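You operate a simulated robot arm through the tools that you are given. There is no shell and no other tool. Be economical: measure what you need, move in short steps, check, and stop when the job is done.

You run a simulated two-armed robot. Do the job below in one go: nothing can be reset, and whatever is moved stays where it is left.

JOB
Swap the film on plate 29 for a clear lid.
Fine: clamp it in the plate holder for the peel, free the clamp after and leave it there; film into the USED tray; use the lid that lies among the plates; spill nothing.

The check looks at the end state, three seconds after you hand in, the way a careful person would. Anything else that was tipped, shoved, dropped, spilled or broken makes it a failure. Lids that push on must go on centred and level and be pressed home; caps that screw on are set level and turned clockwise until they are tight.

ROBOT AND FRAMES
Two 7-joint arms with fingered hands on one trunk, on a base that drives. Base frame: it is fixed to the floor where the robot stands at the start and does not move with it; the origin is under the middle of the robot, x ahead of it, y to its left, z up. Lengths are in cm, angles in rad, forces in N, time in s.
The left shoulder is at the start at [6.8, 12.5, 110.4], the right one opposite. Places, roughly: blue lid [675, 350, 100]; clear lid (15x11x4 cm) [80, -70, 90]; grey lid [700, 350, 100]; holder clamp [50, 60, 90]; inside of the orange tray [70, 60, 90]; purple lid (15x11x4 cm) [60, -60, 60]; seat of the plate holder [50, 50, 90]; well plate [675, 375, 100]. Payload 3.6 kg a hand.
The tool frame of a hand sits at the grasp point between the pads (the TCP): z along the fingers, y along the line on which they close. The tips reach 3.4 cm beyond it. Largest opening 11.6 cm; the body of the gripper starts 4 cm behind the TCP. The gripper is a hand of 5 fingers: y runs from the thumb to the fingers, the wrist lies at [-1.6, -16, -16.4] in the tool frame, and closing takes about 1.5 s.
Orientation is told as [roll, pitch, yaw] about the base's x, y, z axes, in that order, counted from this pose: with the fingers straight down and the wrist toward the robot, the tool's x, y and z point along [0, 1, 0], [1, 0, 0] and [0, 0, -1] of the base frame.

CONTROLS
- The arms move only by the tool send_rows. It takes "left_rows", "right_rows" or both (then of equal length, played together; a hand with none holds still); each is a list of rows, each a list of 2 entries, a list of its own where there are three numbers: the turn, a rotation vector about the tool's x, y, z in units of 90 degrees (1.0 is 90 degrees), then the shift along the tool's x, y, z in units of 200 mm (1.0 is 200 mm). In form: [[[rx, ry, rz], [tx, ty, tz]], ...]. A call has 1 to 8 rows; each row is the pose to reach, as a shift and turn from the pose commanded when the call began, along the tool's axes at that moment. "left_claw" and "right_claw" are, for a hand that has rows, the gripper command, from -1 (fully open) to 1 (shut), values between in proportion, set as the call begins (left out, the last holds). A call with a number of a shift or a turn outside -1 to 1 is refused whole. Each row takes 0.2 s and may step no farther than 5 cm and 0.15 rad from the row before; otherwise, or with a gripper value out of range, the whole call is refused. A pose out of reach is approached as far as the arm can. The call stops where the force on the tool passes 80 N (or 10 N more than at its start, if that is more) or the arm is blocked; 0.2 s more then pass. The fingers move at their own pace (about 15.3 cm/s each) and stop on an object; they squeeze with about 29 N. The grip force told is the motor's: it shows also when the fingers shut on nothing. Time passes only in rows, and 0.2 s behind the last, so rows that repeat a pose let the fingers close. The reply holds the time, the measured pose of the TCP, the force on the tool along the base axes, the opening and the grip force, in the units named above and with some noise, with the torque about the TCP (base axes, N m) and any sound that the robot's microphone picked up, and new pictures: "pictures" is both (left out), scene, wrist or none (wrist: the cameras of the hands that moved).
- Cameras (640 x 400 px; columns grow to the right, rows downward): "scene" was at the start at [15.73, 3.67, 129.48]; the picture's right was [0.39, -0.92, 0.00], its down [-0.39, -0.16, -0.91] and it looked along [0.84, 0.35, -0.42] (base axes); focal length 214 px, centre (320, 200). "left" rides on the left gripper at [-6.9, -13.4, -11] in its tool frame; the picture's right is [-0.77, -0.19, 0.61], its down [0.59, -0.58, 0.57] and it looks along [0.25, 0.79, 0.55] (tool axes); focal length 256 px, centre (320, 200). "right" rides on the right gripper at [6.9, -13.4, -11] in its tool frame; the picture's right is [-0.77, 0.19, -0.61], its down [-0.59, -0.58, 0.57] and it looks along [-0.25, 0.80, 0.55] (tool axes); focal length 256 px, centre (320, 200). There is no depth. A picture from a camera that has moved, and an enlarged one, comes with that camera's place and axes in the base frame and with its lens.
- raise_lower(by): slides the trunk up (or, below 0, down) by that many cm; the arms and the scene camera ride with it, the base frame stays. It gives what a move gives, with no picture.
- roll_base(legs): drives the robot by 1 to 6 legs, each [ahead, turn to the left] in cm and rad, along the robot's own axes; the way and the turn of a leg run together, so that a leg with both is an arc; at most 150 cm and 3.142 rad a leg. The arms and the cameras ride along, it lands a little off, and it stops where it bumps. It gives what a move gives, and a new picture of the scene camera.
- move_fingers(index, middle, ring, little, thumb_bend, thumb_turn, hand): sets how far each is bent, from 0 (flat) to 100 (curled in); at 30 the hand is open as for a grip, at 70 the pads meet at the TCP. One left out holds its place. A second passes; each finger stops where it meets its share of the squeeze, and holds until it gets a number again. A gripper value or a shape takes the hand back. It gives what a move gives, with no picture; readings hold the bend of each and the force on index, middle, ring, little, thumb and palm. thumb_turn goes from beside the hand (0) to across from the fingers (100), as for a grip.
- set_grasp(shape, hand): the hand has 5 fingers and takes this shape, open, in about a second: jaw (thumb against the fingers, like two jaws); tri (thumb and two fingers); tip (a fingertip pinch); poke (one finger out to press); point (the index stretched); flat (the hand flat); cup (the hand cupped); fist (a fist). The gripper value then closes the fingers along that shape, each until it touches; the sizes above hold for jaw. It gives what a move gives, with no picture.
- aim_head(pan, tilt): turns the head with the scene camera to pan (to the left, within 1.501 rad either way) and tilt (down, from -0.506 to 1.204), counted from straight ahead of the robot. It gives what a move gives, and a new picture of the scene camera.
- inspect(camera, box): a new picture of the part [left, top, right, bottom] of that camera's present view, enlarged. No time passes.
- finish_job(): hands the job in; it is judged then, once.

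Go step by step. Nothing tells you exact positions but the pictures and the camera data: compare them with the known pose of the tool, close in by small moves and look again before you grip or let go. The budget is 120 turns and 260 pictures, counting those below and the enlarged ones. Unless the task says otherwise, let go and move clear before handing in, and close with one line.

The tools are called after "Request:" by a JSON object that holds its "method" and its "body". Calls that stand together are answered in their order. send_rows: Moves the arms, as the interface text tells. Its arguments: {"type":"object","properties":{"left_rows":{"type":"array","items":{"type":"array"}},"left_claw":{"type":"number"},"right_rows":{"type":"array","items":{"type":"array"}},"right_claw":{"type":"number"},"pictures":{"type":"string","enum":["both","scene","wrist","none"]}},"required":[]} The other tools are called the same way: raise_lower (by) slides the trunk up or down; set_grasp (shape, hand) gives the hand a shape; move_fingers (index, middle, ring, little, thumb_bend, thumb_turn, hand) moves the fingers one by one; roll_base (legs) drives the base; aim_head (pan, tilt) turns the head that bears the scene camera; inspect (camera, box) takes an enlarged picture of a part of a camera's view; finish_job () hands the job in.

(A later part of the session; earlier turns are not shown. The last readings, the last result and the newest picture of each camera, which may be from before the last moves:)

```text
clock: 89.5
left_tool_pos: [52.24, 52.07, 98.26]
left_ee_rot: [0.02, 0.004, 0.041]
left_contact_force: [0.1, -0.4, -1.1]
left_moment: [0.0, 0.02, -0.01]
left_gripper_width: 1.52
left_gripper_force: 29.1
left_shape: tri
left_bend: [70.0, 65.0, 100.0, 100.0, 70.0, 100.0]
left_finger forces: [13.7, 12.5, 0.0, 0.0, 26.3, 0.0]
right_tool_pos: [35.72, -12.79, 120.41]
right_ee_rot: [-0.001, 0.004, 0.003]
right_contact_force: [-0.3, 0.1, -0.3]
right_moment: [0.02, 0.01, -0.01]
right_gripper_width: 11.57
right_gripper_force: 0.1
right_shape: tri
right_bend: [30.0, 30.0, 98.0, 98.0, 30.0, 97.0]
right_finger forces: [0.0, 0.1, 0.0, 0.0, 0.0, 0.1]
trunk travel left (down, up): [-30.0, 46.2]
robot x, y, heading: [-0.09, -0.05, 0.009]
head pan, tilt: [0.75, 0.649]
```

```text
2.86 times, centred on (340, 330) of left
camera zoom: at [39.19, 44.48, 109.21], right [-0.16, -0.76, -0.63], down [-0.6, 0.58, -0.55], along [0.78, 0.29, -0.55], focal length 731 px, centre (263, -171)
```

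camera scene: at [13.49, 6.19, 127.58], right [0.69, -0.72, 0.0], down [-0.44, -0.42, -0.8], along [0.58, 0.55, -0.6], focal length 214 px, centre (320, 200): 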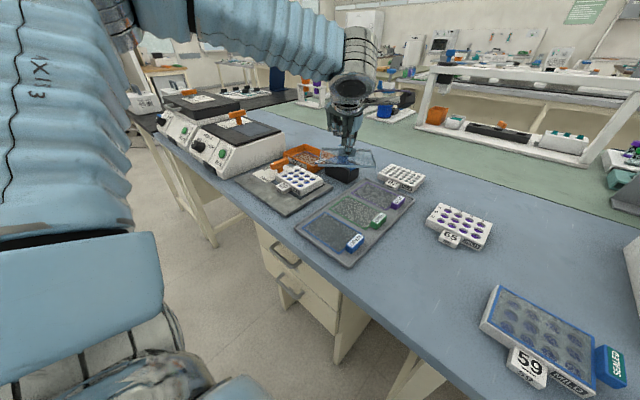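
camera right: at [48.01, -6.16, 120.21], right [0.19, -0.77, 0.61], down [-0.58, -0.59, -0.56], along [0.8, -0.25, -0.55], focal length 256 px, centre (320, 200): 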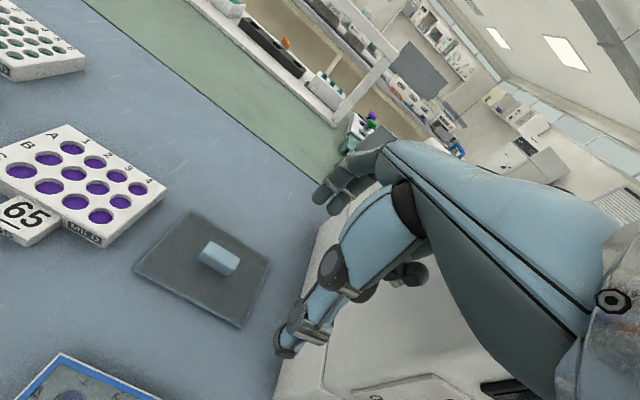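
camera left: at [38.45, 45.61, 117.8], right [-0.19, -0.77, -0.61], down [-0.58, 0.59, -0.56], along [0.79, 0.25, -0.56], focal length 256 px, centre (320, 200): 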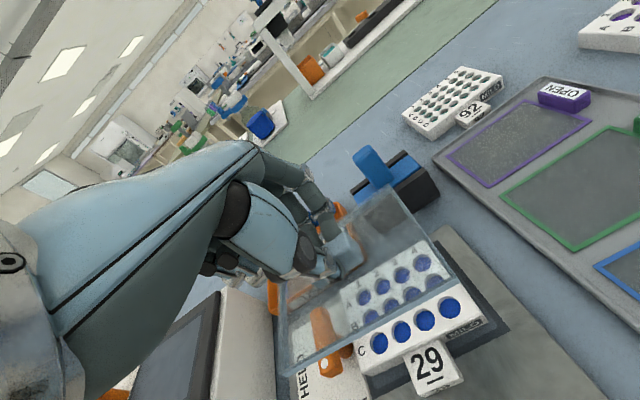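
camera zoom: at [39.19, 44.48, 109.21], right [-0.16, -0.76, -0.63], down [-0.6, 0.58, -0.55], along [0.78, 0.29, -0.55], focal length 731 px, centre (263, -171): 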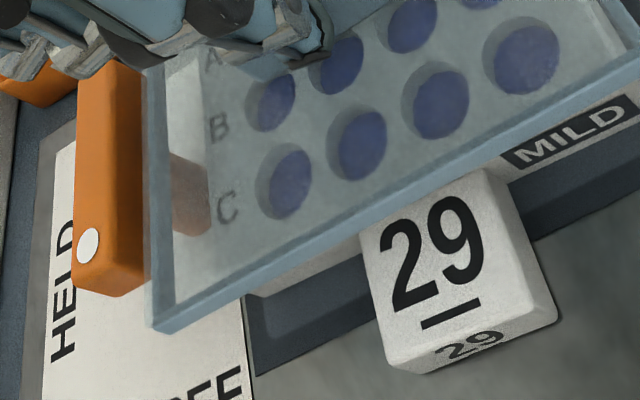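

Centring looks good, with near-even overhang all round. Lowering onto the plate in small steps.

Request:
{"method": "send_rows", "body": {"left_rows": [[[0, 0, 0], [0, 0, 0.02]], [[0, 0, 0], [0, 0, 0.04]]], "pictures": "none"}}

Request:
{"method": "send_rows", "body": {"left_rows": [[[0, 0, 0], [0, 0, 0.008]], [[0, 0, 0], [0, 0, 0.015]]], "pictures": "none"}}

Request:
{"method": "inspect", "body": {"camera": "scene", "box": [285, 165, 325, 195]}}

Request:
{"method": "inspect", "body": {"camera": "scene", "box": [265, 155, 305, 185]}}

```text
clock: 90.1
left_tool_pos: [52.37, 52.07, 97.47]
left_ee_rot: [0.021, 0.003, 0.04]
left_contact_force: [1.1, -0.1, -0.6]
left_moment: [-0.01, 0.02, -0.01]
left_gripper_width: 1.51
left_gripper_force: 29.2
left_shape: tri
left_bend: [70.0, 65.0, 100.0, 100.0, 70.0, 100.0]
left_finger forces: [13.7, 12.6, 0.0, 0.0, 26.2, 0.0]
right_tool_pos: [35.83, -12.7, 120.36]
right_ee_rot: [0.0, 0.003, 0.002]
right_contact_force: [-0.6, 0.1, -0.1]
right_moment: [-0.02, -0.02, 0.02]
right_gripper_width: 11.6
right_gripper_force: 0.1
right_shape: tri
right_bend: [30.0, 30.0, 98.0, 98.0, 30.0, 97.0]
right_finger forces: [0.0, 0.0, 0.0, 0.1, 0.0, 0.0]
trunk travel left (down, up): [-30.0, 46.2]
robot x, y, heading: [0.29, 0.13, 0.014]
head pan, tilt: [0.75, 0.649]
```

```text
clock: 90.7
left_tool_pos: [52.3, 52.09, 97.16]
left_ee_rot: [0.021, 0.003, 0.038]
left_contact_force: [-0.1, -0.2, 2.2]
left_moment: [-0.02, -0.1, -0.03]
left_gripper_width: 1.5
left_gripper_force: 29.0
left_shape: tri
left_bend: [70.0, 65.0, 100.0, 100.0, 70.0, 100.0]
left_finger forces: [13.9, 12.5, 0.0, 0.0, 26.7, 0.1]
right_tool_pos: [35.78, -12.78, 120.37]
right_ee_rot: [0.0, 0.0, 0.002]
right_contact_force: [-0.2, 0.0, -0.8]
right_moment: [0.02, 0.03, 0.03]
right_gripper_width: 11.58
right_gripper_force: 0.1
right_shape: tri
right_bend: [30.0, 30.0, 98.0, 98.0, 30.0, 97.0]
right_finger forces: [0.0, 0.0, 0.0, 0.0, 0.1, 0.0]
trunk travel left (down, up): [-30.0, 46.2]
robot x, y, heading: [-0.14, -0.01, 0.009]
head pan, tilt: [0.75, 0.649]
```

```text
13.33 times, centred on (305, 180) of scene
camera zoom: at [13.45, 6.19, 127.59], right [0.69, -0.72, 0.0], down [-0.44, -0.42, -0.8], along [0.58, 0.55, -0.6], focal length 2860 px, centre (520, 467)
```

zoom: 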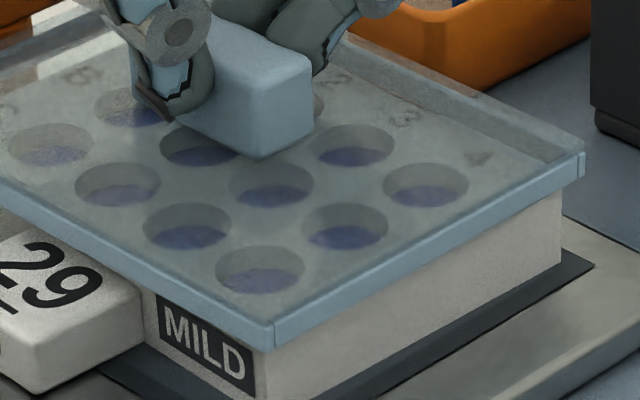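

```text
13.33 times, centred on (285, 170) of scene
camera zoom: at [13.45, 6.19, 127.59], right [0.69, -0.72, 0.0], down [-0.44, -0.42, -0.8], along [0.58, 0.55, -0.6], focal length 2860 px, centre (787, 600)
```

zoom: 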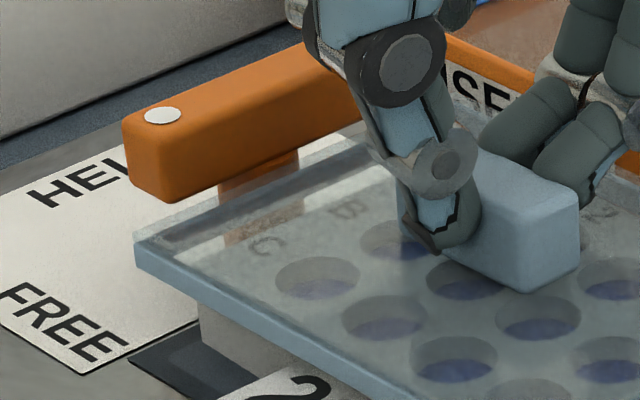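

Request:
{"method": "send_rows", "body": {"left_rows": [[[0, 0, 0], [0, 0, 0.008]], [[0, 0, 0], [0, 0, 0.016]]], "pictures": "none"}}

Request:
{"method": "inspect", "body": {"camera": "left", "box": [260, 200, 480, 400]}}

Request:
{"method": "inspect", "body": {"camera": "scene", "box": [265, 155, 325, 200]}}

```text
clock: 91.3
left_tool_pos: [52.43, 52.09, 96.97]
left_ee_rot: [0.021, 0.003, 0.039]
left_contact_force: [-0.8, 0.2, 4.3]
left_moment: [0.0, -0.15, -0.01]
left_gripper_width: 1.51
left_gripper_force: 29.1
left_shape: tri
left_bend: [71.0, 65.0, 100.0, 100.0, 70.0, 100.0]
left_finger forces: [13.7, 13.6, 0.0, 0.0, 27.9, 0.1]
right_tool_pos: [35.73, -12.85, 120.42]
right_ee_rot: [0.002, -0.001, 0.002]
right_contact_force: [-1.2, -0.4, 0.6]
right_moment: [-0.01, 0.03, -0.01]
right_gripper_width: 11.62
right_gripper_force: 0.0
right_shape: tri
right_bend: [30.0, 30.0, 98.0, 98.0, 30.0, 97.0]
right_finger forces: [0.0, 0.0, 0.0, 0.1, 0.0, 0.0]
trunk travel left (down, up): [-30.0, 46.2]
robot x, y, heading: [0.08, 0.02, 0.005]
head pan, tilt: [0.75, 0.649]
```

```text
2.00 times, centred on (370, 300) of left
camera zoom: at [39.26, 44.45, 107.79], right [-0.16, -0.76, -0.63], down [-0.6, 0.58, -0.55], along [0.78, 0.29, -0.55], focal length 512 px, centre (220, 0)
```

zoom: 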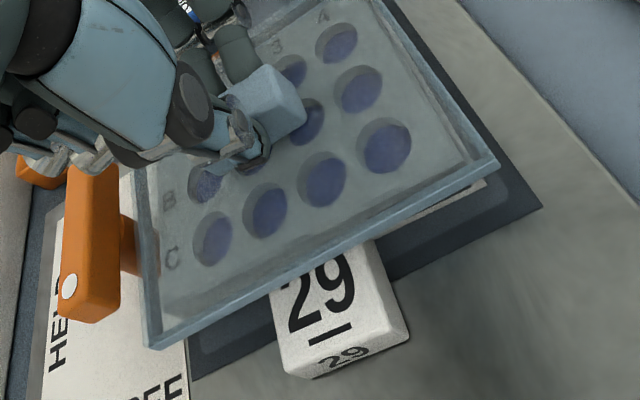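

```text
8.89 times, centred on (295, 178) of scene
camera zoom: at [13.43, 6.17, 127.59], right [0.69, -0.72, 0.0], down [-0.44, -0.42, -0.8], along [0.58, 0.55, -0.6], focal length 1906 px, centre (542, 400)
```

zoom: 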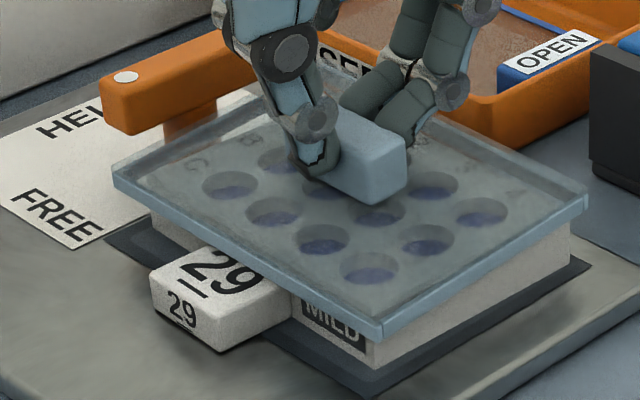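

The plate itself sits about 2.5° yawed in the seat, so the lid should match that. I'll raise slightly, turn the lid back, and lower again.

Request:
{"method": "send_rows", "body": {"left_rows": [[[0, 0, 0], [0, 0, -0.03]], [[0, 0, 0], [0, 0, -0.06]], [[0, 0, 0.0265], [-0.005, 0, -0.06]]], "pictures": "none"}}

Request:
{"method": "inspect", "body": {"camera": "left", "box": [260, 200, 480, 400]}}

Request:
{"method": "inspect", "body": {"camera": "scene", "box": [265, 155, 325, 200]}}

```text
clock: 92.1
left_tool_pos: [52.27, 52.01, 97.99]
left_ee_rot: [0.019, 0.006, -0.001]
left_contact_force: [0.1, -0.3, -0.4]
left_moment: [0.01, 0.0, 0.01]
left_gripper_width: 1.5
left_gripper_force: 28.6
left_shape: tri
left_bend: [70.0, 66.0, 100.0, 100.0, 70.0, 100.0]
left_finger forces: [13.8, 12.1, 0.1, 0.0, 25.9, 0.0]
right_tool_pos: [35.72, -12.63, 120.48]
right_ee_rot: [0.0, 0.001, 0.001]
right_contact_force: [0.2, 0.8, 0.3]
right_moment: [-0.01, -0.02, -0.03]
right_gripper_width: 11.58
right_gripper_force: 0.1
right_shape: tri
right_bend: [30.0, 30.0, 98.0, 98.0, 30.0, 97.0]
right_finger forces: [0.1, 0.0, 0.1, 0.1, 0.0, 0.1]
trunk travel left (down, up): [-30.0, 46.2]
robot x, y, heading: [0.04, 0.12, 0.005]
head pan, tilt: [0.75, 0.649]
```

```text
2.00 times, centred on (370, 300) of left
camera zoom: at [38.97, 44.98, 109.0], right [-0.19, -0.76, -0.63], down [-0.58, 0.6, -0.55], along [0.79, 0.26, -0.55], focal length 512 px, centre (220, 0)
```

zoom: 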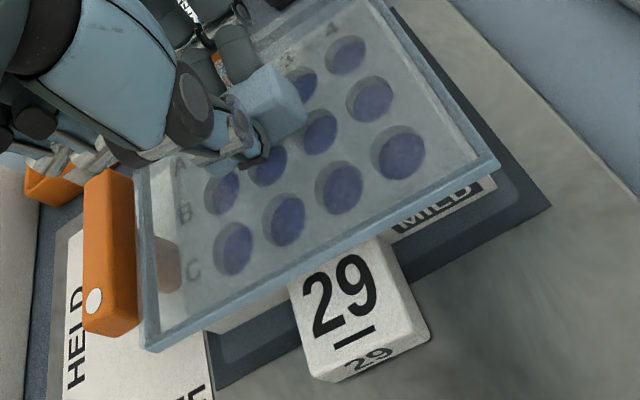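

```text
8.89 times, centred on (295, 178) of scene
camera zoom: at [13.49, 6.23, 127.58], right [0.69, -0.72, 0.0], down [-0.44, -0.42, -0.8], along [0.58, 0.55, -0.6], focal length 1906 px, centre (542, 400)
```

zoom: 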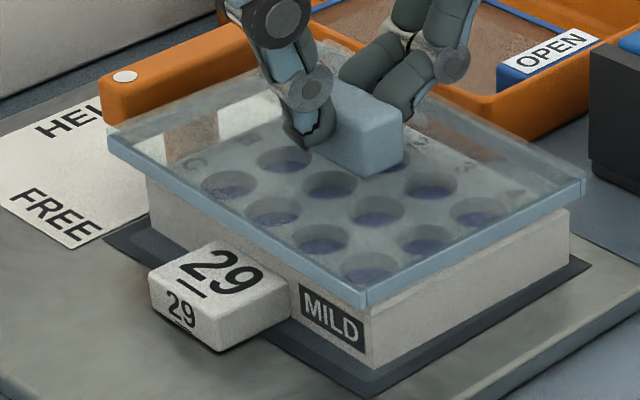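

Edges now run parallel. Lowering again.

Request:
{"method": "send_rows", "body": {"left_rows": [[[0, 0, 0], [-0.005, 0, 0.02]], [[0, 0, 0], [-0.005, 0, 0.04]], [[0, 0, 0], [-0.005, 0, 0.05]]], "pictures": "none"}}

Request:
{"method": "send_rows", "body": {"left_rows": [[[0, 0, 0], [0, 0, 0.01]], [[0, 0, 0], [0, 0, 0.02]]], "pictures": "none"}}

Request:
{"method": "inspect", "body": {"camera": "left", "box": [260, 200, 480, 400]}}

Request:
{"method": "inspect", "body": {"camera": "scene", "box": [265, 155, 325, 200]}}

```text
clock: 92.9
left_tool_pos: [52.28, 51.76, 97.13]
left_ee_rot: [0.02, 0.004, -0.001]
left_contact_force: [-0.5, -0.4, 1.0]
left_moment: [-0.03, -0.08, -0.02]
left_gripper_width: 1.51
left_gripper_force: 29.4
left_shape: tri
left_bend: [70.0, 66.0, 100.0, 100.0, 70.0, 100.0]
left_finger forces: [13.6, 12.3, 0.0, 0.0, 26.2, 0.1]
right_tool_pos: [35.69, -12.73, 120.41]
right_ee_rot: [-0.002, 0.0, 0.002]
right_contact_force: [0.4, 0.4, -0.2]
right_moment: [0.02, 0.0, -0.01]
right_gripper_width: 11.61
right_gripper_force: 0.1
right_shape: tri
right_bend: [30.0, 30.0, 98.0, 98.0, 30.0, 97.0]
right_finger forces: [0.0, 0.0, 0.0, 0.0, 0.0, 0.0]
trunk travel left (down, up): [-30.0, 46.2]
robot x, y, heading: [0.02, -0.06, 0.012]
head pan, tilt: [0.75, 0.649]
```

```text
clock: 93.5
left_tool_pos: [52.3, 52.02, 96.8]
left_ee_rot: [0.02, 0.002, -0.003]
left_contact_force: [-1.8, -1.0, 5.6]
left_moment: [-0.02, -0.21, 0.01]
left_gripper_width: 1.52
left_gripper_force: 28.8
left_shape: tri
left_bend: [71.0, 66.0, 100.0, 100.0, 70.0, 100.0]
left_finger forces: [13.8, 13.6, 0.0, 0.0, 28.8, 0.1]
right_tool_pos: [35.82, -12.91, 120.4]
right_ee_rot: [0.002, -0.001, 0.002]
right_contact_force: [1.1, 0.5, -0.2]
right_moment: [0.01, -0.02, 0.03]
right_gripper_width: 11.59
right_gripper_force: 0.0
right_shape: tri
right_bend: [30.0, 30.0, 98.0, 98.0, 30.0, 97.0]
right_finger forces: [0.0, 0.0, 0.0, 0.0, 0.0, 0.1]
trunk travel left (down, up): [-30.0, 46.2]
robot x, y, heading: [0.28, -0.04, 0.014]
head pan, tilt: [0.75, 0.649]
```

```text
2.00 times, centred on (370, 300) of left
camera zoom: at [38.83, 44.87, 107.69], right [-0.19, -0.76, -0.63], down [-0.58, 0.6, -0.55], along [0.79, 0.26, -0.55], focal length 512 px, centre (220, 0)
```

zoom: 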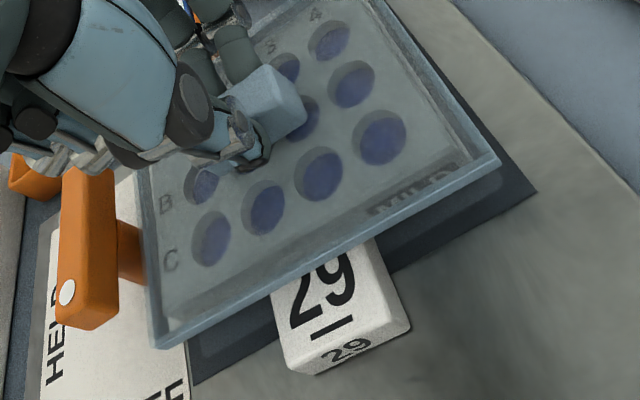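

```text
8.89 times, centred on (295, 178) of scene
camera zoom: at [13.4, 6.17, 127.6], right [0.69, -0.72, 0.0], down [-0.44, -0.42, -0.8], along [0.58, 0.55, -0.6], focal length 1906 px, centre (542, 400)
```

zoom: 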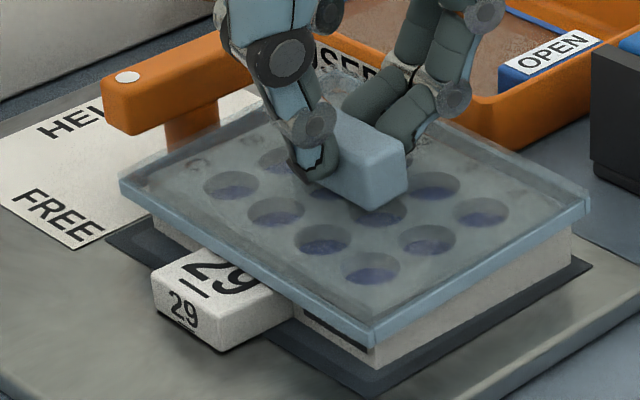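

The skirt has gone over the plate rim and is level. Now pressing home gradually.

Request:
{"method": "send_rows", "body": {"left_rows": [[[0, 0, 0], [0, 0, 0.01]], [[0, 0, 0], [0, 0, 0.02]]], "pictures": "none"}}

Request:
{"method": "send_rows", "body": {"left_rows": [[[0, 0, 0], [0, 0, 0.01]], [[0, 0, 0], [0, 0, 0.02]]], "pictures": "none"}}

Request:
{"method": "inspect", "body": {"camera": "scene", "box": [265, 155, 325, 200]}}

```text
clock: 94.1
left_tool_pos: [52.15, 51.88, 96.63]
left_ee_rot: [0.023, -0.003, -0.001]
left_contact_force: [-2.5, 0.1, 20.1]
left_moment: [-0.04, -0.1, 0.02]
left_gripper_width: 1.54
left_gripper_force: 29.2
left_shape: tri
left_bend: [71.0, 65.0, 100.0, 100.0, 70.0, 100.0]
left_finger forces: [15.4, 14.6, 0.0, 0.0, 31.0, 0.0]
right_tool_pos: [35.65, -12.83, 120.55]
right_ee_rot: [0.004, -0.003, 0.001]
right_contact_force: [-0.8, -0.2, -0.7]
right_moment: [-0.01, 0.0, 0.0]
right_gripper_width: 11.56
right_gripper_force: 0.0
right_shape: tri
right_bend: [30.0, 30.0, 98.0, 98.0, 30.0, 97.0]
right_finger forces: [0.1, 0.0, 0.0, 0.0, 0.0, 0.0]
trunk travel left (down, up): [-30.0, 46.2]
robot x, y, heading: [0.02, 0.15, 0.01]
head pan, tilt: [0.75, 0.649]
```

```text
clock: 94.7
left_tool_pos: [52.19, 51.85, 96.54]
left_ee_rot: [0.025, -0.007, -0.002]
left_contact_force: [-2.5, 2.2, 33.0]
left_moment: [0.09, 0.06, 0.06]
left_gripper_width: 1.56
left_gripper_force: 28.7
left_shape: tri
left_bend: [71.0, 65.0, 100.0, 100.0, 70.0, 100.0]
left_finger forces: [17.6, 15.7, 0.0, 0.0, 33.0, 0.0]
right_tool_pos: [35.37, -13.07, 120.54]
right_ee_rot: [0.004, -0.002, 0.0]
right_contact_force: [0.4, -0.3, -0.1]
right_moment: [-0.02, -0.05, -0.01]
right_gripper_width: 11.57
right_gripper_force: 0.1
right_shape: tri
right_bend: [30.0, 30.0, 98.0, 98.0, 30.0, 97.0]
right_finger forces: [0.1, 0.1, 0.1, 0.1, 0.0, 0.1]
trunk travel left (down, up): [-30.0, 46.2]
robot x, y, heading: [0.43, -0.02, 0.007]
head pan, tilt: [0.75, 0.649]
```

```text
8.89 times, centred on (295, 178) of scene
camera zoom: at [13.17, 5.95, 127.66], right [0.69, -0.72, 0.0], down [-0.44, -0.42, -0.8], along [0.58, 0.55, -0.6], focal length 1906 px, centre (542, 400)
```

zoom: 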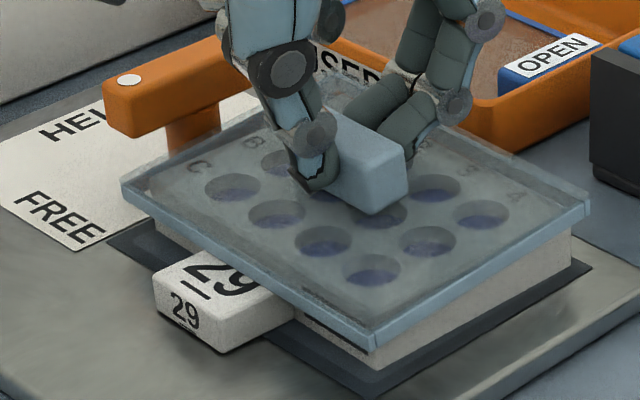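

Resistance is rising firmly. One more press to be sure it is home.

Request:
{"method": "send_rows", "body": {"left_rows": [[[0, 0, 0], [0, 0, 0.012]], [[0, 0, 0], [0, 0, 0.025]], [[0, 0, 0], [0, 0, 0.035]]], "pictures": "none"}}

Request:
{"method": "inspect", "body": {"camera": "scene", "box": [265, 155, 325, 200]}}

```text
clock: 95.5
left_tool_pos: [52.22, 51.8, 95.68]
left_ee_rot: [0.022, -0.007, -0.003]
left_contact_force: [-1.5, 1.9, 36.0]
left_moment: [0.01, 0.24, 0.07]
left_gripper_width: 1.56
left_gripper_force: 28.7
left_shape: tri
left_bend: [71.0, 65.0, 100.0, 100.0, 70.0, 100.0]
left_finger forces: [18.1, 14.4, 0.0, 0.1, 37.2, 0.0]
right_tool_pos: [35.37, -13.02, 120.49]
right_ee_rot: [0.005, 0.0, 0.002]
right_contact_force: [0.1, -0.2, -0.3]
right_moment: [0.04, -0.01, 0.02]
right_gripper_width: 11.58
right_gripper_force: 0.1
right_shape: tri
right_bend: [30.0, 30.0, 98.0, 98.0, 30.0, 97.0]
right_finger forces: [0.1, 0.0, 0.0, 0.0, 0.1, 0.1]
trunk travel left (down, up): [-30.0, 46.2]
robot x, y, heading: [-0.04, -0.01, 0.01]
head pan, tilt: [0.75, 0.649]
```

```text
8.89 times, centred on (295, 178) of scene
camera zoom: at [13.13, 5.89, 127.64], right [0.69, -0.72, 0.0], down [-0.44, -0.42, -0.8], along [0.58, 0.55, -0.6], focal length 1906 px, centre (542, 400)
```

zoom: 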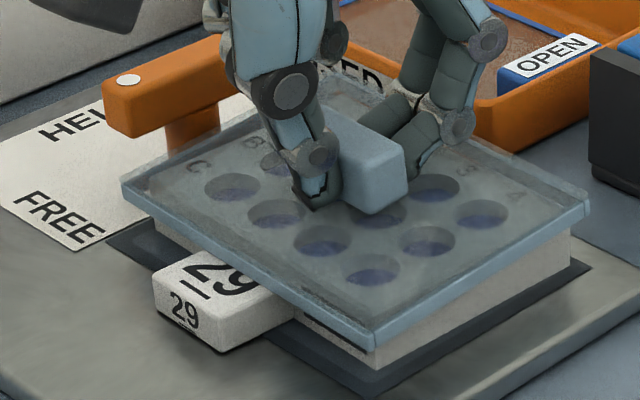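

The fingers slid down the handle while the lid stayed put, so it's bearing on the plate. I'll release and examine before a proper press from above.

Request:
{"method": "send_rows", "body": {"left_rows": [[[0, 0, 0], [0, 0, -0.03]], [[0, 0, 0], [0, 0, -0.04]]], "pictures": "none"}}

Request:
{"method": "send_rows", "body": {"left_rows": [[[0, 0, 0], [0, 0, 0]], [[0, 0, 0], [0, 0, 0]], [[0, 0, 0], [0, 0, 0]], [[0, 0, 0], [0, 0, 0]]], "left_claw": -0.2, "pictures": "none"}}

Request:
{"method": "send_rows", "body": {"left_rows": [[[0, 0, 0], [0, 0, -0.15]], [[0, 0, 0], [0, 0, -0.35]], [[0, 0, 0], [0, 0, -0.5]], [[0, 0, 0], [0, -0.2, -0.55]], [[0, 0, 0], [0, -0.4, -0.55]]], "pictures": "wrist"}}

Request:
{"method": "inspect", "body": {"camera": "scene", "box": [265, 155, 325, 200]}}

Request:
{"method": "inspect", "body": {"camera": "left", "box": [280, 180, 440, 320]}}

```text
clock: 96.1
left_tool_pos: [52.28, 51.87, 95.83]
left_ee_rot: [0.019, 0.007, -0.001]
left_contact_force: [-0.1, -1.0, 13.4]
left_moment: [-0.05, -0.1, 0.08]
left_gripper_width: 1.54
left_gripper_force: 28.9
left_shape: tri
left_bend: [71.0, 65.0, 100.0, 100.0, 70.0, 100.0]
left_finger forces: [16.9, 12.6, 0.0, 0.0, 27.8, 0.0]
right_tool_pos: [35.72, -12.9, 120.41]
right_ee_rot: [0.0, 0.001, 0.002]
right_contact_force: [-0.1, -0.2, 0.8]
right_moment: [0.05, 0.03, -0.02]
right_gripper_width: 11.59
right_gripper_force: 0.0
right_shape: tri
right_bend: [30.0, 30.0, 98.0, 98.0, 30.0, 97.0]
right_finger forces: [0.1, 0.0, 0.0, 0.0, 0.1, 0.1]
trunk travel left (down, up): [-30.0, 46.2]
robot x, y, heading: [-0.08, 0.25, 0.006]
head pan, tilt: [0.75, 0.649]
```

```text
clock: 97.1
left_tool_pos: [52.22, 51.97, 95.95]
left_ee_rot: [0.022, 0.003, -0.001]
left_contact_force: [-4.9, 1.1, 13.7]
left_moment: [-0.07, -0.31, 0.03]
left_gripper_width: 6.63
left_gripper_force: 0.0
left_shape: tri
left_bend: [40.0, 41.0, 98.0, 98.0, 60.0, 99.0]
left_finger forces: [10.8, 2.6, 0.1, 0.0, 0.1, 0.0]
right_tool_pos: [35.6, -12.85, 120.43]
right_ee_rot: [0.003, 0.0, 0.002]
right_contact_force: [-0.2, 0.5, 0.1]
right_moment: [-0.01, -0.01, 0.01]
right_gripper_width: 11.59
right_gripper_force: 0.0
right_shape: tri
right_bend: [30.0, 30.0, 98.0, 98.0, 30.0, 97.0]
right_finger forces: [0.0, 0.0, 0.0, 0.0, 0.1, 0.0]
trunk travel left (down, up): [-30.0, 46.2]
robot x, y, heading: [0.15, 0.21, 0.013]
head pan, tilt: [0.75, 0.649]
```

```text
clock: 98.3
left_tool_pos: [44.34, 51.22, 107.22]
left_ee_rot: [0.019, 0.004, -0.001]
left_contact_force: [-0.6, 0.3, -0.4]
left_moment: [0.05, -0.02, -0.01]
left_gripper_width: 6.96
left_gripper_force: 0.0
left_shape: tri
left_bend: [40.0, 41.0, 98.0, 98.0, 60.0, 99.0]
left_finger forces: [0.0, 0.0, 0.0, 0.0, 0.0, 0.0]
right_tool_pos: [35.67, -12.64, 120.45]
right_ee_rot: [0.002, -0.001, 0.002]
right_contact_force: [0.1, 0.2, -0.6]
right_moment: [0.0, -0.03, -0.02]
right_gripper_width: 11.6
right_gripper_force: 0.0
right_shape: tri
right_bend: [30.0, 30.0, 98.0, 98.0, 30.0, 97.0]
right_finger forces: [0.0, 0.0, 0.1, 0.1, 0.0, 0.0]
trunk travel left (down, up): [-30.0, 46.2]
robot x, y, heading: [-0.42, 0.11, 0.016]
head pan, tilt: [0.75, 0.649]
camera left: at [30.95, 44.26, 118.15], right [-0.19, -0.76, -0.63], down [-0.58, 0.6, -0.55], along [0.79, 0.26, -0.55], focal length 256 px, centre (320, 200)
```

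left: 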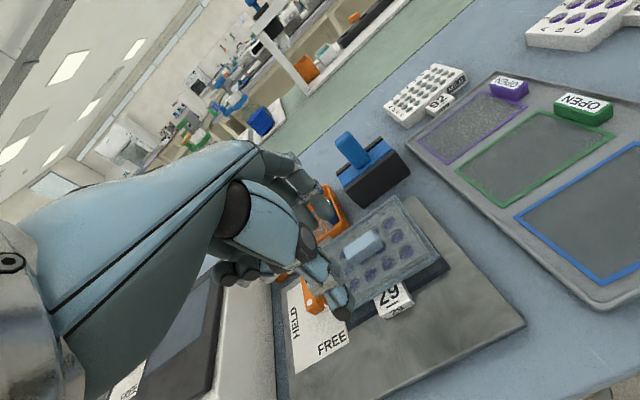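

```text
8.89 times, centred on (295, 178) of scene
camera zoom: at [13.42, 6.23, 127.59], right [0.69, -0.72, 0.0], down [-0.44, -0.42, -0.8], along [0.58, 0.55, -0.6], focal length 1906 px, centre (542, 400)
```

zoom: 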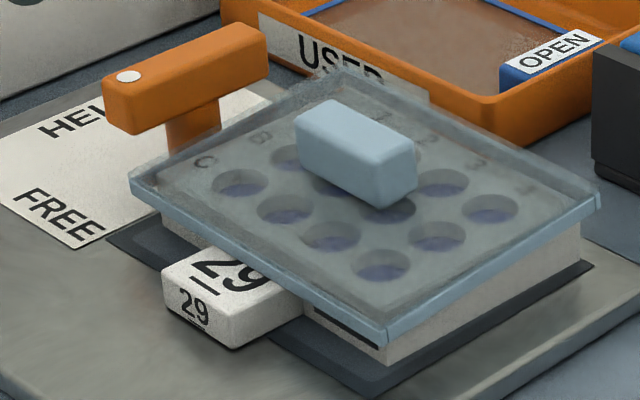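

```text
2.86 times, centred on (360, 250) of left
camera zoom: at [30.95, 44.26, 118.15], right [-0.19, -0.76, -0.63], down [-0.58, 0.6, -0.55], along [0.79, 0.26, -0.55], focal length 731 px, centre (206, 57)
```

zoom: 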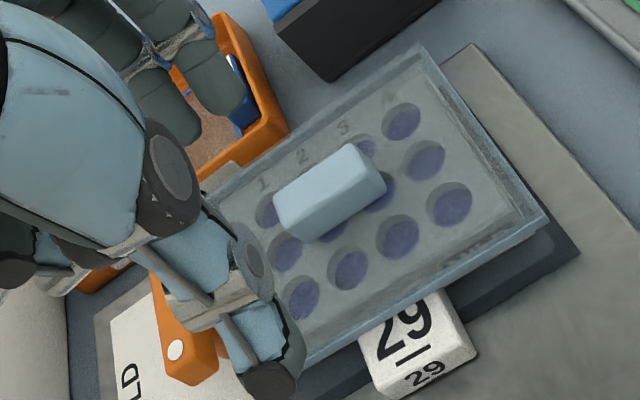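

Lid sits level and covers the plate. For certainty I'll press straight down on the handle's centre with closed fingertips.

Request:
{"method": "send_rows", "body": {"left_rows": [[[0, 0, 0], [0.005, 0.1, 0]], [[0, -0.012, 0], [0.01, 0.2, 0]], [[0, -0.012, 0], [0.015, 0.3, 0]], [[0, -0.012, 0], [0.02, 0.365, 0.1]], [[0, -0.012, 0], [0.02, 0.365, 0.3]], [[0, -0.012, 0], [0.02, 0.365, 0.38]]], "left_claw": 1, "pictures": "none"}}

Request:
{"method": "inspect", "body": {"camera": "scene", "box": [265, 145, 325, 190]}}

Request:
{"method": "inspect", "body": {"camera": "left", "box": [260, 160, 480, 360]}}

```text
clock: 99.7
left_tool_pos: [52.04, 52.24, 99.34]
left_ee_rot: [0.002, 0.003, -0.002]
left_contact_force: [0.8, 0.9, 0.0]
left_moment: [0.05, 0.0, 0.01]
left_gripper_width: 0.0
left_gripper_force: 0.1
left_shape: tri
left_bend: [70.0, 70.0, 98.0, 98.0, 70.0, 100.0]
left_finger forces: [0.0, 0.0, 0.0, 0.0, 0.0, 0.0]
right_tool_pos: [35.76, -12.79, 120.46]
right_ee_rot: [0.0, 0.0, 0.002]
right_contact_force: [-0.5, -1.0, -0.1]
right_moment: [-0.02, 0.02, 0.02]
right_gripper_width: 11.58
right_gripper_force: 0.1
right_shape: tri
right_bend: [30.0, 30.0, 98.0, 98.0, 30.0, 97.0]
right_finger forces: [0.0, 0.0, 0.0, 0.0, 0.1, 0.1]
trunk travel left (down, up): [-30.0, 46.2]
robot x, y, heading: [-0.11, -0.23, 0.012]
head pan, tilt: [0.75, 0.649]
```

```text
8.89 times, centred on (295, 168) of scene
camera zoom: at [13.48, 6.21, 127.58], right [0.69, -0.72, 0.0], down [-0.44, -0.42, -0.8], along [0.58, 0.55, -0.6], focal length 1906 px, centre (542, 489)
```

zoom: 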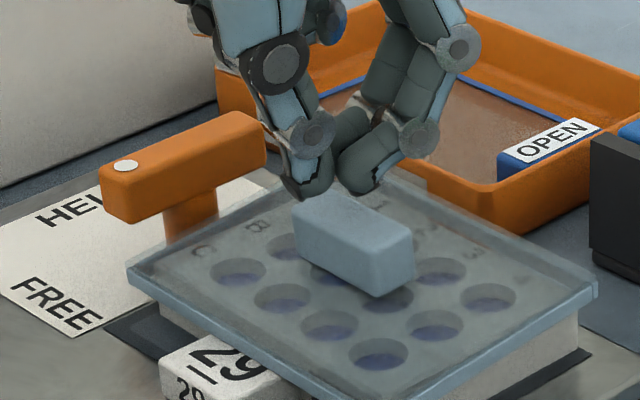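

```text
2.00 times, centred on (370, 260) of left
camera zoom: at [38.66, 45.4, 110.39], right [-0.19, -0.77, -0.61], down [-0.58, 0.59, -0.56], along [0.79, 0.25, -0.56], focal length 512 px, centre (220, 80)
```

zoom: 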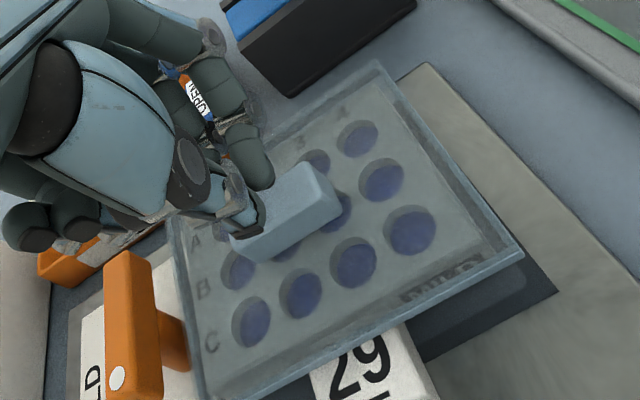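

Request:
{"method": "send_rows", "body": {"left_rows": [[[0, 0, 0], [-0.025, 0.025, 0.03]], [[0, 0, 0], [-0.025, 0.025, 0.06]]], "pictures": "none"}}

Request:
{"method": "inspect", "body": {"camera": "scene", "box": [265, 145, 325, 190]}}

```text
clock: 100.3
left_tool_pos: [52.45, 51.7, 97.96]
left_ee_rot: [0.002, 0.005, -0.002]
left_contact_force: [-0.2, 0.0, 1.0]
left_moment: [-0.03, 0.02, 0.0]
left_gripper_width: 0.01
left_gripper_force: 0.1
left_shape: tri
left_bend: [70.0, 70.0, 98.0, 98.0, 70.0, 100.0]
left_finger forces: [0.1, 0.0, 0.0, 0.0, 0.1, 0.1]
right_tool_pos: [35.8, -12.69, 120.39]
right_ee_rot: [-0.001, 0.001, 0.001]
right_contact_force: [1.5, 0.2, -0.2]
right_moment: [0.03, 0.01, 0.04]
right_gripper_width: 11.58
right_gripper_force: 0.1
right_shape: tri
right_bend: [30.0, 30.0, 98.0, 98.0, 30.0, 97.0]
right_finger forces: [0.0, 0.0, 0.1, 0.0, 0.0, 0.0]
trunk travel left (down, up): [-30.0, 46.2]
robot x, y, heading: [-0.1, 0.07, 0.012]
head pan, tilt: [0.75, 0.649]
```

```text
8.89 times, centred on (295, 168) of scene
camera zoom: at [13.48, 6.23, 127.58], right [0.69, -0.72, 0.0], down [-0.44, -0.42, -0.8], along [0.58, 0.55, -0.6], focal length 1906 px, centre (542, 489)
```

zoom: 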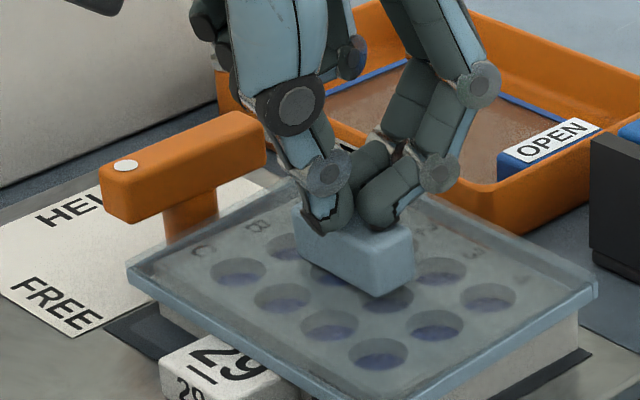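

Fingertips rest over the handle top. Pressing straight down in small steps.

Request:
{"method": "send_rows", "body": {"left_rows": [[[0, 0, 0], [0, 0, 0.015]], [[0, 0, 0], [0, 0, 0.03]]], "pictures": "none"}}

Request:
{"method": "send_rows", "body": {"left_rows": [[[0, 0, 0], [0, 0, 0.012]], [[0, 0, 0], [0, 0, 0.025]]], "pictures": "none"}}

Request:
{"method": "inspect", "body": {"camera": "scene", "box": [265, 155, 325, 200]}}

```text
clock: 100.9
left_tool_pos: [52.16, 51.74, 97.67]
left_ee_rot: [0.003, -0.002, -0.004]
left_contact_force: [1.1, -0.4, 9.2]
left_moment: [-0.01, -0.06, 0.02]
left_gripper_width: 0.3
left_gripper_force: 0.0
left_shape: tri
left_bend: [70.0, 70.0, 98.0, 98.0, 70.0, 100.0]
left_finger forces: [6.4, 3.6, 0.1, 0.0, 0.1, 0.0]
right_tool_pos: [35.68, -12.83, 120.51]
right_ee_rot: [0.001, -0.001, -0.001]
right_contact_force: [0.0, 0.4, 0.7]
right_moment: [-0.03, 0.01, 0.01]
right_gripper_width: 11.57
right_gripper_force: 0.0
right_shape: tri
right_bend: [30.0, 30.0, 98.0, 98.0, 30.0, 97.0]
right_finger forces: [0.0, 0.0, 0.1, 0.0, 0.0, 0.1]
trunk travel left (down, up): [-30.0, 46.2]
robot x, y, heading: [0.11, -0.15, 0.016]
head pan, tilt: [0.75, 0.649]
```

```text
clock: 101.5
left_tool_pos: [51.95, 51.52, 97.51]
left_ee_rot: [0.005, -0.003, -0.002]
left_contact_force: [2.0, 0.0, 26.4]
left_moment: [0.02, 0.0, -0.02]
left_gripper_width: 0.0
left_gripper_force: 29.1
left_shape: tri
left_bend: [72.0, 71.0, 100.0, 100.0, 70.0, 100.0]
left_finger forces: [0.0, 20.6, 0.0, 0.1, 0.0, 0.0]
right_tool_pos: [35.59, -13.02, 120.4]
right_ee_rot: [0.003, -0.001, 0.001]
right_contact_force: [0.1, -0.1, -0.1]
right_moment: [-0.04, -0.02, 0.0]
right_gripper_width: 11.59
right_gripper_force: 0.1
right_shape: tri
right_bend: [30.0, 30.0, 98.0, 98.0, 30.0, 97.0]
right_finger forces: [0.1, 0.0, 0.0, 0.1, 0.1, 0.0]
trunk travel left (down, up): [-30.0, 46.2]
robot x, y, heading: [-0.18, -0.2, 0.013]
head pan, tilt: [0.75, 0.649]
```

```text
8.89 times, centred on (295, 178) of scene
camera zoom: at [13.28, 5.98, 127.65], right [0.69, -0.72, 0.0], down [-0.44, -0.42, -0.8], along [0.58, 0.55, -0.6], focal length 1906 px, centre (542, 400)
```

zoom: 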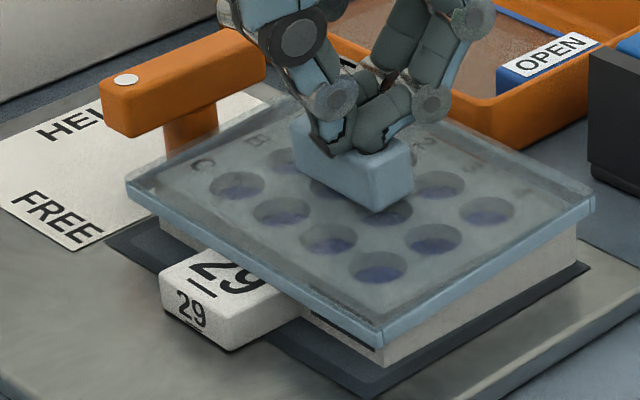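

Request:
{"method": "send_rows", "body": {"left_rows": [[[0, 0, 0], [0, 0, 0.015]], [[0, 0, 0], [0, 0, 0.03]]], "pictures": "none"}}

Request:
{"method": "send_rows", "body": {"left_rows": [[[0, 0, 0], [0, 0, -0.06]], [[0, 0, 0], [0, 0, -0.15]], [[0, 0, 0], [0, 0, -0.35]], [[0, 0, 0], [0, -0.1, -0.55]], [[0, 0, 0], [0, -0.3, -0.65]], [[0, 0, 0], [0, -0.5, -0.65]], [[0, 0, 0], [0, -0.7, -0.65]]], "pictures": "wrist"}}

Request:
{"method": "inspect", "body": {"camera": "scene", "box": [265, 155, 325, 200]}}

Request:
{"method": "inspect", "body": {"camera": "left", "box": [300, 140, 460, 280]}}

```text
clock: 102.1
left_tool_pos: [52.03, 51.58, 97.4]
left_ee_rot: [0.006, -0.015, 0.0]
left_contact_force: [0.0, -0.7, 44.4]
left_moment: [0.08, 0.19, 0.01]
left_gripper_width: 0.0
left_gripper_force: 28.9
left_shape: tri
left_bend: [72.0, 72.0, 100.0, 100.0, 70.0, 100.0]
left_finger forces: [0.0, 0.0, 0.0, 0.0, 41.0, 0.0]
right_tool_pos: [35.47, -13.17, 120.59]
right_ee_rot: [0.003, -0.002, 0.001]
right_contact_force: [0.0, 0.7, -0.3]
right_moment: [-0.02, -0.02, 0.01]
right_gripper_width: 11.61
right_gripper_force: 0.0
right_shape: tri
right_bend: [30.0, 30.0, 98.0, 98.0, 30.0, 97.0]
right_finger forces: [0.1, 0.0, 0.0, 0.0, 0.0, 0.0]
trunk travel left (down, up): [-30.0, 46.2]
robot x, y, heading: [0.2, 0.15, 0.012]
head pan, tilt: [0.75, 0.649]
```

```text
clock: 103.7
left_tool_pos: [38.17, 52.12, 109.47]
left_ee_rot: [0.001, 0.004, 0.0]
left_contact_force: [0.6, 0.4, 0.1]
left_moment: [-0.02, 0.04, -0.04]
left_gripper_width: 0.01
left_gripper_force: 28.7
left_shape: tri
left_bend: [70.0, 71.0, 100.0, 100.0, 70.0, 100.0]
left_finger forces: [0.0, 0.0, 0.0, 0.0, 0.0, 0.1]
right_tool_pos: [35.72, -12.67, 120.5]
right_ee_rot: [-0.001, 0.001, 0.001]
right_contact_force: [0.2, 0.6, -0.2]
right_moment: [0.01, -0.01, 0.01]
right_gripper_width: 11.6
right_gripper_force: 0.1
right_shape: tri
right_bend: [30.0, 30.0, 98.0, 98.0, 30.0, 97.0]
right_finger forces: [0.1, 0.1, 0.0, 0.0, 0.1, 0.1]
trunk travel left (down, up): [-30.0, 46.2]
robot x, y, heading: [0.24, -0.16, 0.016]
head pan, tilt: [0.75, 0.649]
camera left: at [24.73, 45.18, 120.53], right [-0.19, -0.77, -0.61], down [-0.58, 0.59, -0.56], along [0.79, 0.25, -0.56], focal length 256 px, centre (320, 200)
```

left: 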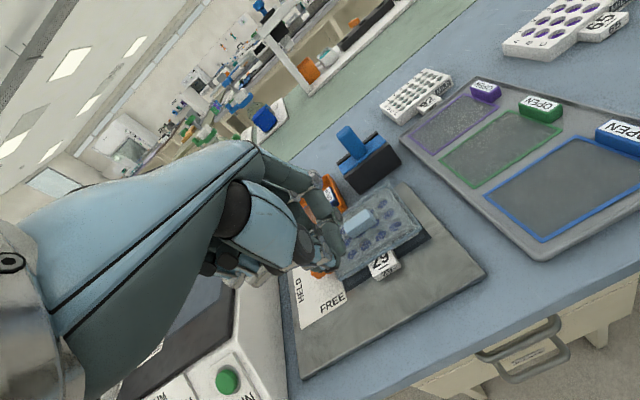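

```text
8.89 times, centred on (295, 178) of scene
camera zoom: at [13.41, 6.24, 127.59], right [0.69, -0.72, 0.0], down [-0.44, -0.42, -0.8], along [0.58, 0.55, -0.6], focal length 1906 px, centre (542, 400)
```

zoom: 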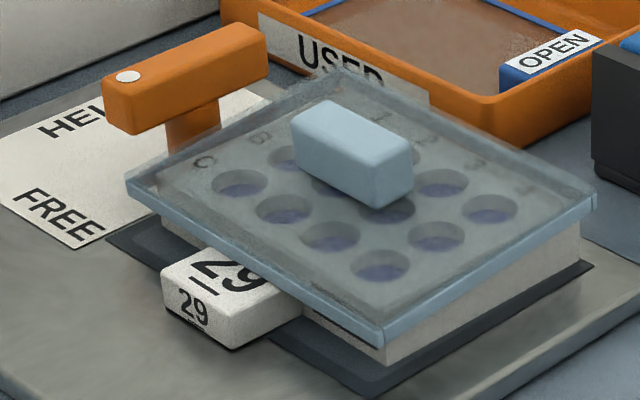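

```text
2.86 times, centred on (380, 210) of left
camera zoom: at [24.73, 45.18, 120.53], right [-0.19, -0.77, -0.61], down [-0.58, 0.59, -0.56], along [0.79, 0.25, -0.56], focal length 731 px, centre (149, 171)
```

zoom: 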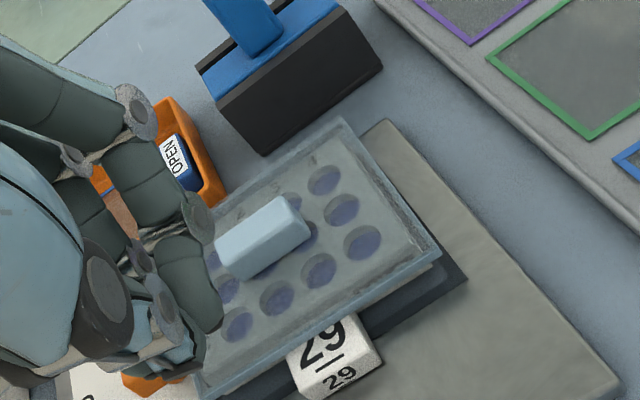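

From the exposed heights the lid's back edge looks higher than its front, so it isn't home yet. I'll get a clear close view before correcting.

Request:
{"method": "send_rows", "body": {"left_rows": [[[0, 0, 0], [0.2, 0.05, 0]], [[0, 0, 0], [0.4, 0.1, 0.05]]], "pictures": "none"}}

Request:
{"method": "inspect", "body": {"camera": "left", "box": [350, 140, 500, 260]}}

Request:
{"method": "inspect", "body": {"camera": "scene", "box": [290, 160, 330, 190]}}

Request:
{"method": "inspect", "body": {"camera": "scene", "box": [265, 160, 305, 190]}}

```text
clock: 104.3
left_tool_pos: [40.27, 59.91, 108.39]
left_ee_rot: [0.001, 0.005, -0.004]
left_contact_force: [-0.5, 0.3, -0.2]
left_moment: [-0.03, -0.01, 0.02]
left_gripper_width: 0.0
left_gripper_force: 28.6
left_shape: tri
left_bend: [70.0, 71.0, 100.0, 100.0, 70.0, 100.0]
left_finger forces: [0.0, 0.0, 0.0, 0.0, 0.0, 0.0]
right_tool_pos: [35.84, -12.71, 120.36]
right_ee_rot: [0.0, 0.003, 0.002]
right_contact_force: [-0.8, -0.6, 0.9]
right_moment: [0.02, 0.02, 0.04]
right_gripper_width: 11.58
right_gripper_force: 0.1
right_shape: tri
right_bend: [30.0, 30.0, 98.0, 98.0, 30.0, 97.0]
right_finger forces: [0.0, 0.0, 0.1, 0.0, 0.1, 0.0]
trunk travel left (down, up): [-30.0, 46.2]
robot x, y, heading: [0.32, 0.22, 0.008]
head pan, tilt: [0.75, 0.649]
```

```text
3.33 times, centred on (425, 200) of left
camera zoom: at [26.87, 53.04, 119.48], right [-0.19, -0.77, -0.61], down [-0.58, 0.59, -0.56], along [0.79, 0.25, -0.56], focal length 853 px, centre (-30, 200)
```

zoom: 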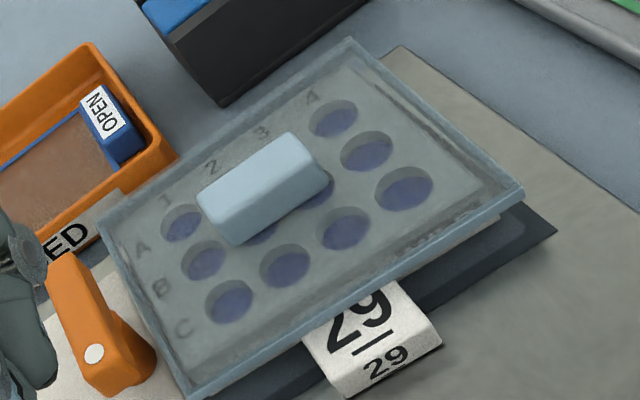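

```text
13.33 times, centred on (310, 175) of scene
camera zoom: at [13.51, 6.26, 127.57], right [0.69, -0.72, 0.0], down [-0.44, -0.42, -0.8], along [0.58, 0.55, -0.61], focal length 2860 px, centre (453, 533)
```

zoom: 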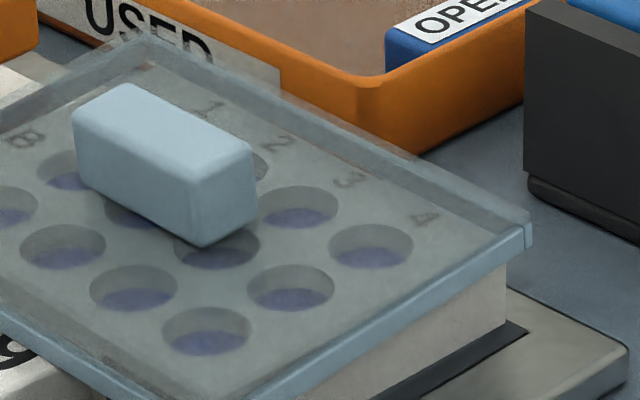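

```text
13.33 times, centred on (285, 175) of scene
camera zoom: at [13.51, 6.26, 127.57], right [0.69, -0.72, 0.0], down [-0.44, -0.42, -0.8], along [0.58, 0.55, -0.61], focal length 2860 px, centre (787, 533)
```

zoom: 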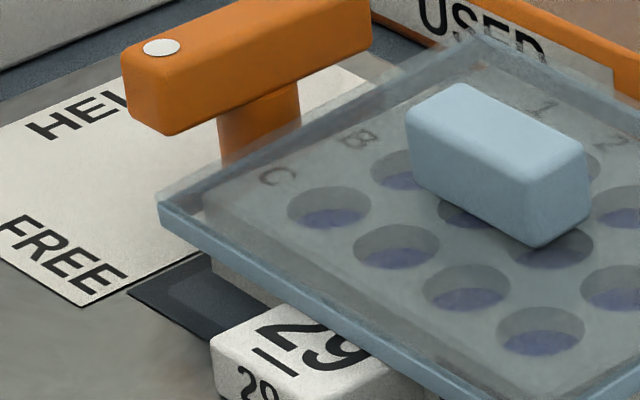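

The first contact was at the back, so the lid needs about 0.2–0.3 cm more toward +x, and it's tilted back-high. I'll re-grip the handle, lift, level and re-seat it.

Request:
{"method": "send_rows", "body": {"left_rows": [[[0, 0, 0], [-0.1, 0.1, 0]], [[0, 0, 0], [-0.25, 0.25, 0]], [[0, 0, 0], [-0.37, 0.42, 0]], [[0, 0, 0], [-0.42, 0.575, 0.1]], [[0, 0, 0], [-0.42, 0.575, 0.3]]], "left_claw": -0.2, "pictures": "none"}}

Request:
{"method": "inspect", "body": {"camera": "scene", "box": [265, 135, 325, 180]}}

Request:
{"method": "inspect", "body": {"camera": "left", "box": [260, 160, 460, 340]}}

```text
clock: 105.5
left_tool_pos: [51.4, 51.38, 102.54]
left_ee_rot: [0.001, 0.004, -0.001]
left_contact_force: [-0.2, -0.3, 0.3]
left_moment: [0.01, -0.01, -0.01]
left_gripper_width: 6.93
left_gripper_force: 0.2
left_shape: tri
left_bend: [41.0, 41.0, 98.0, 98.0, 60.0, 99.0]
left_finger forces: [0.0, 0.0, 0.0, 0.0, 0.0, 0.1]
right_tool_pos: [35.82, -12.64, 120.43]
right_ee_rot: [0.0, 0.0, 0.003]
right_contact_force: [-0.5, -0.9, 0.3]
right_moment: [0.0, 0.0, 0.0]
right_gripper_width: 11.59
right_gripper_force: 0.0
right_shape: tri
right_bend: [30.0, 30.0, 98.0, 98.0, 30.0, 97.0]
right_finger forces: [0.0, 0.0, 0.0, 0.0, 0.0, 0.0]
trunk travel left (down, up): [-30.0, 46.2]
robot x, y, heading: [-0.02, -0.07, 0.011]
head pan, tilt: [0.75, 0.649]
```

```text
8.89 times, centred on (295, 158) of scene
camera zoom: at [13.46, 6.28, 127.58], right [0.69, -0.72, 0.0], down [-0.44, -0.42, -0.8], along [0.58, 0.55, -0.61], focal length 1906 px, centre (542, 578)
```

zoom: 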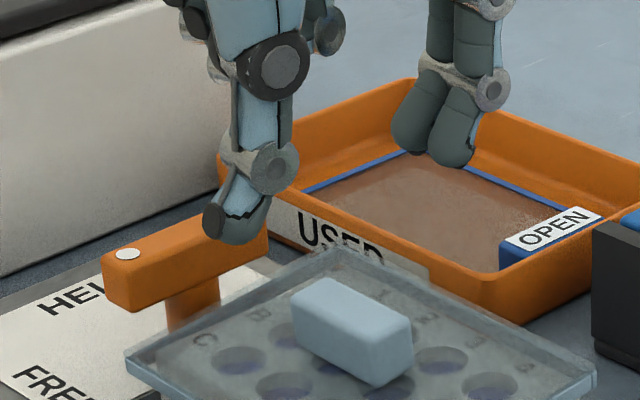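

```text
2.22 times, centred on (360, 250) of left
camera zoom: at [38.04, 44.58, 113.66], right [-0.19, -0.77, -0.61], down [-0.58, 0.59, -0.56], along [0.79, 0.25, -0.56], focal length 569 px, centre (231, 89)
```

zoom: 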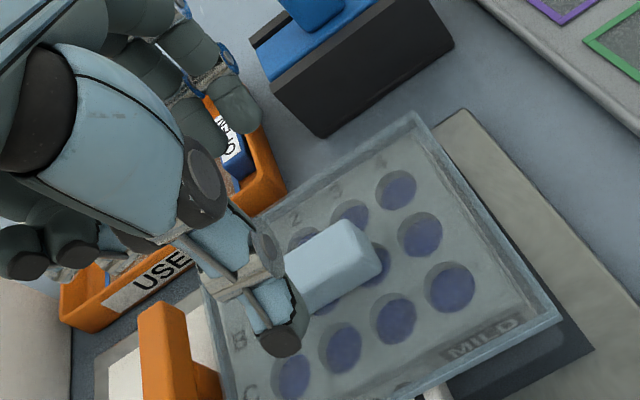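

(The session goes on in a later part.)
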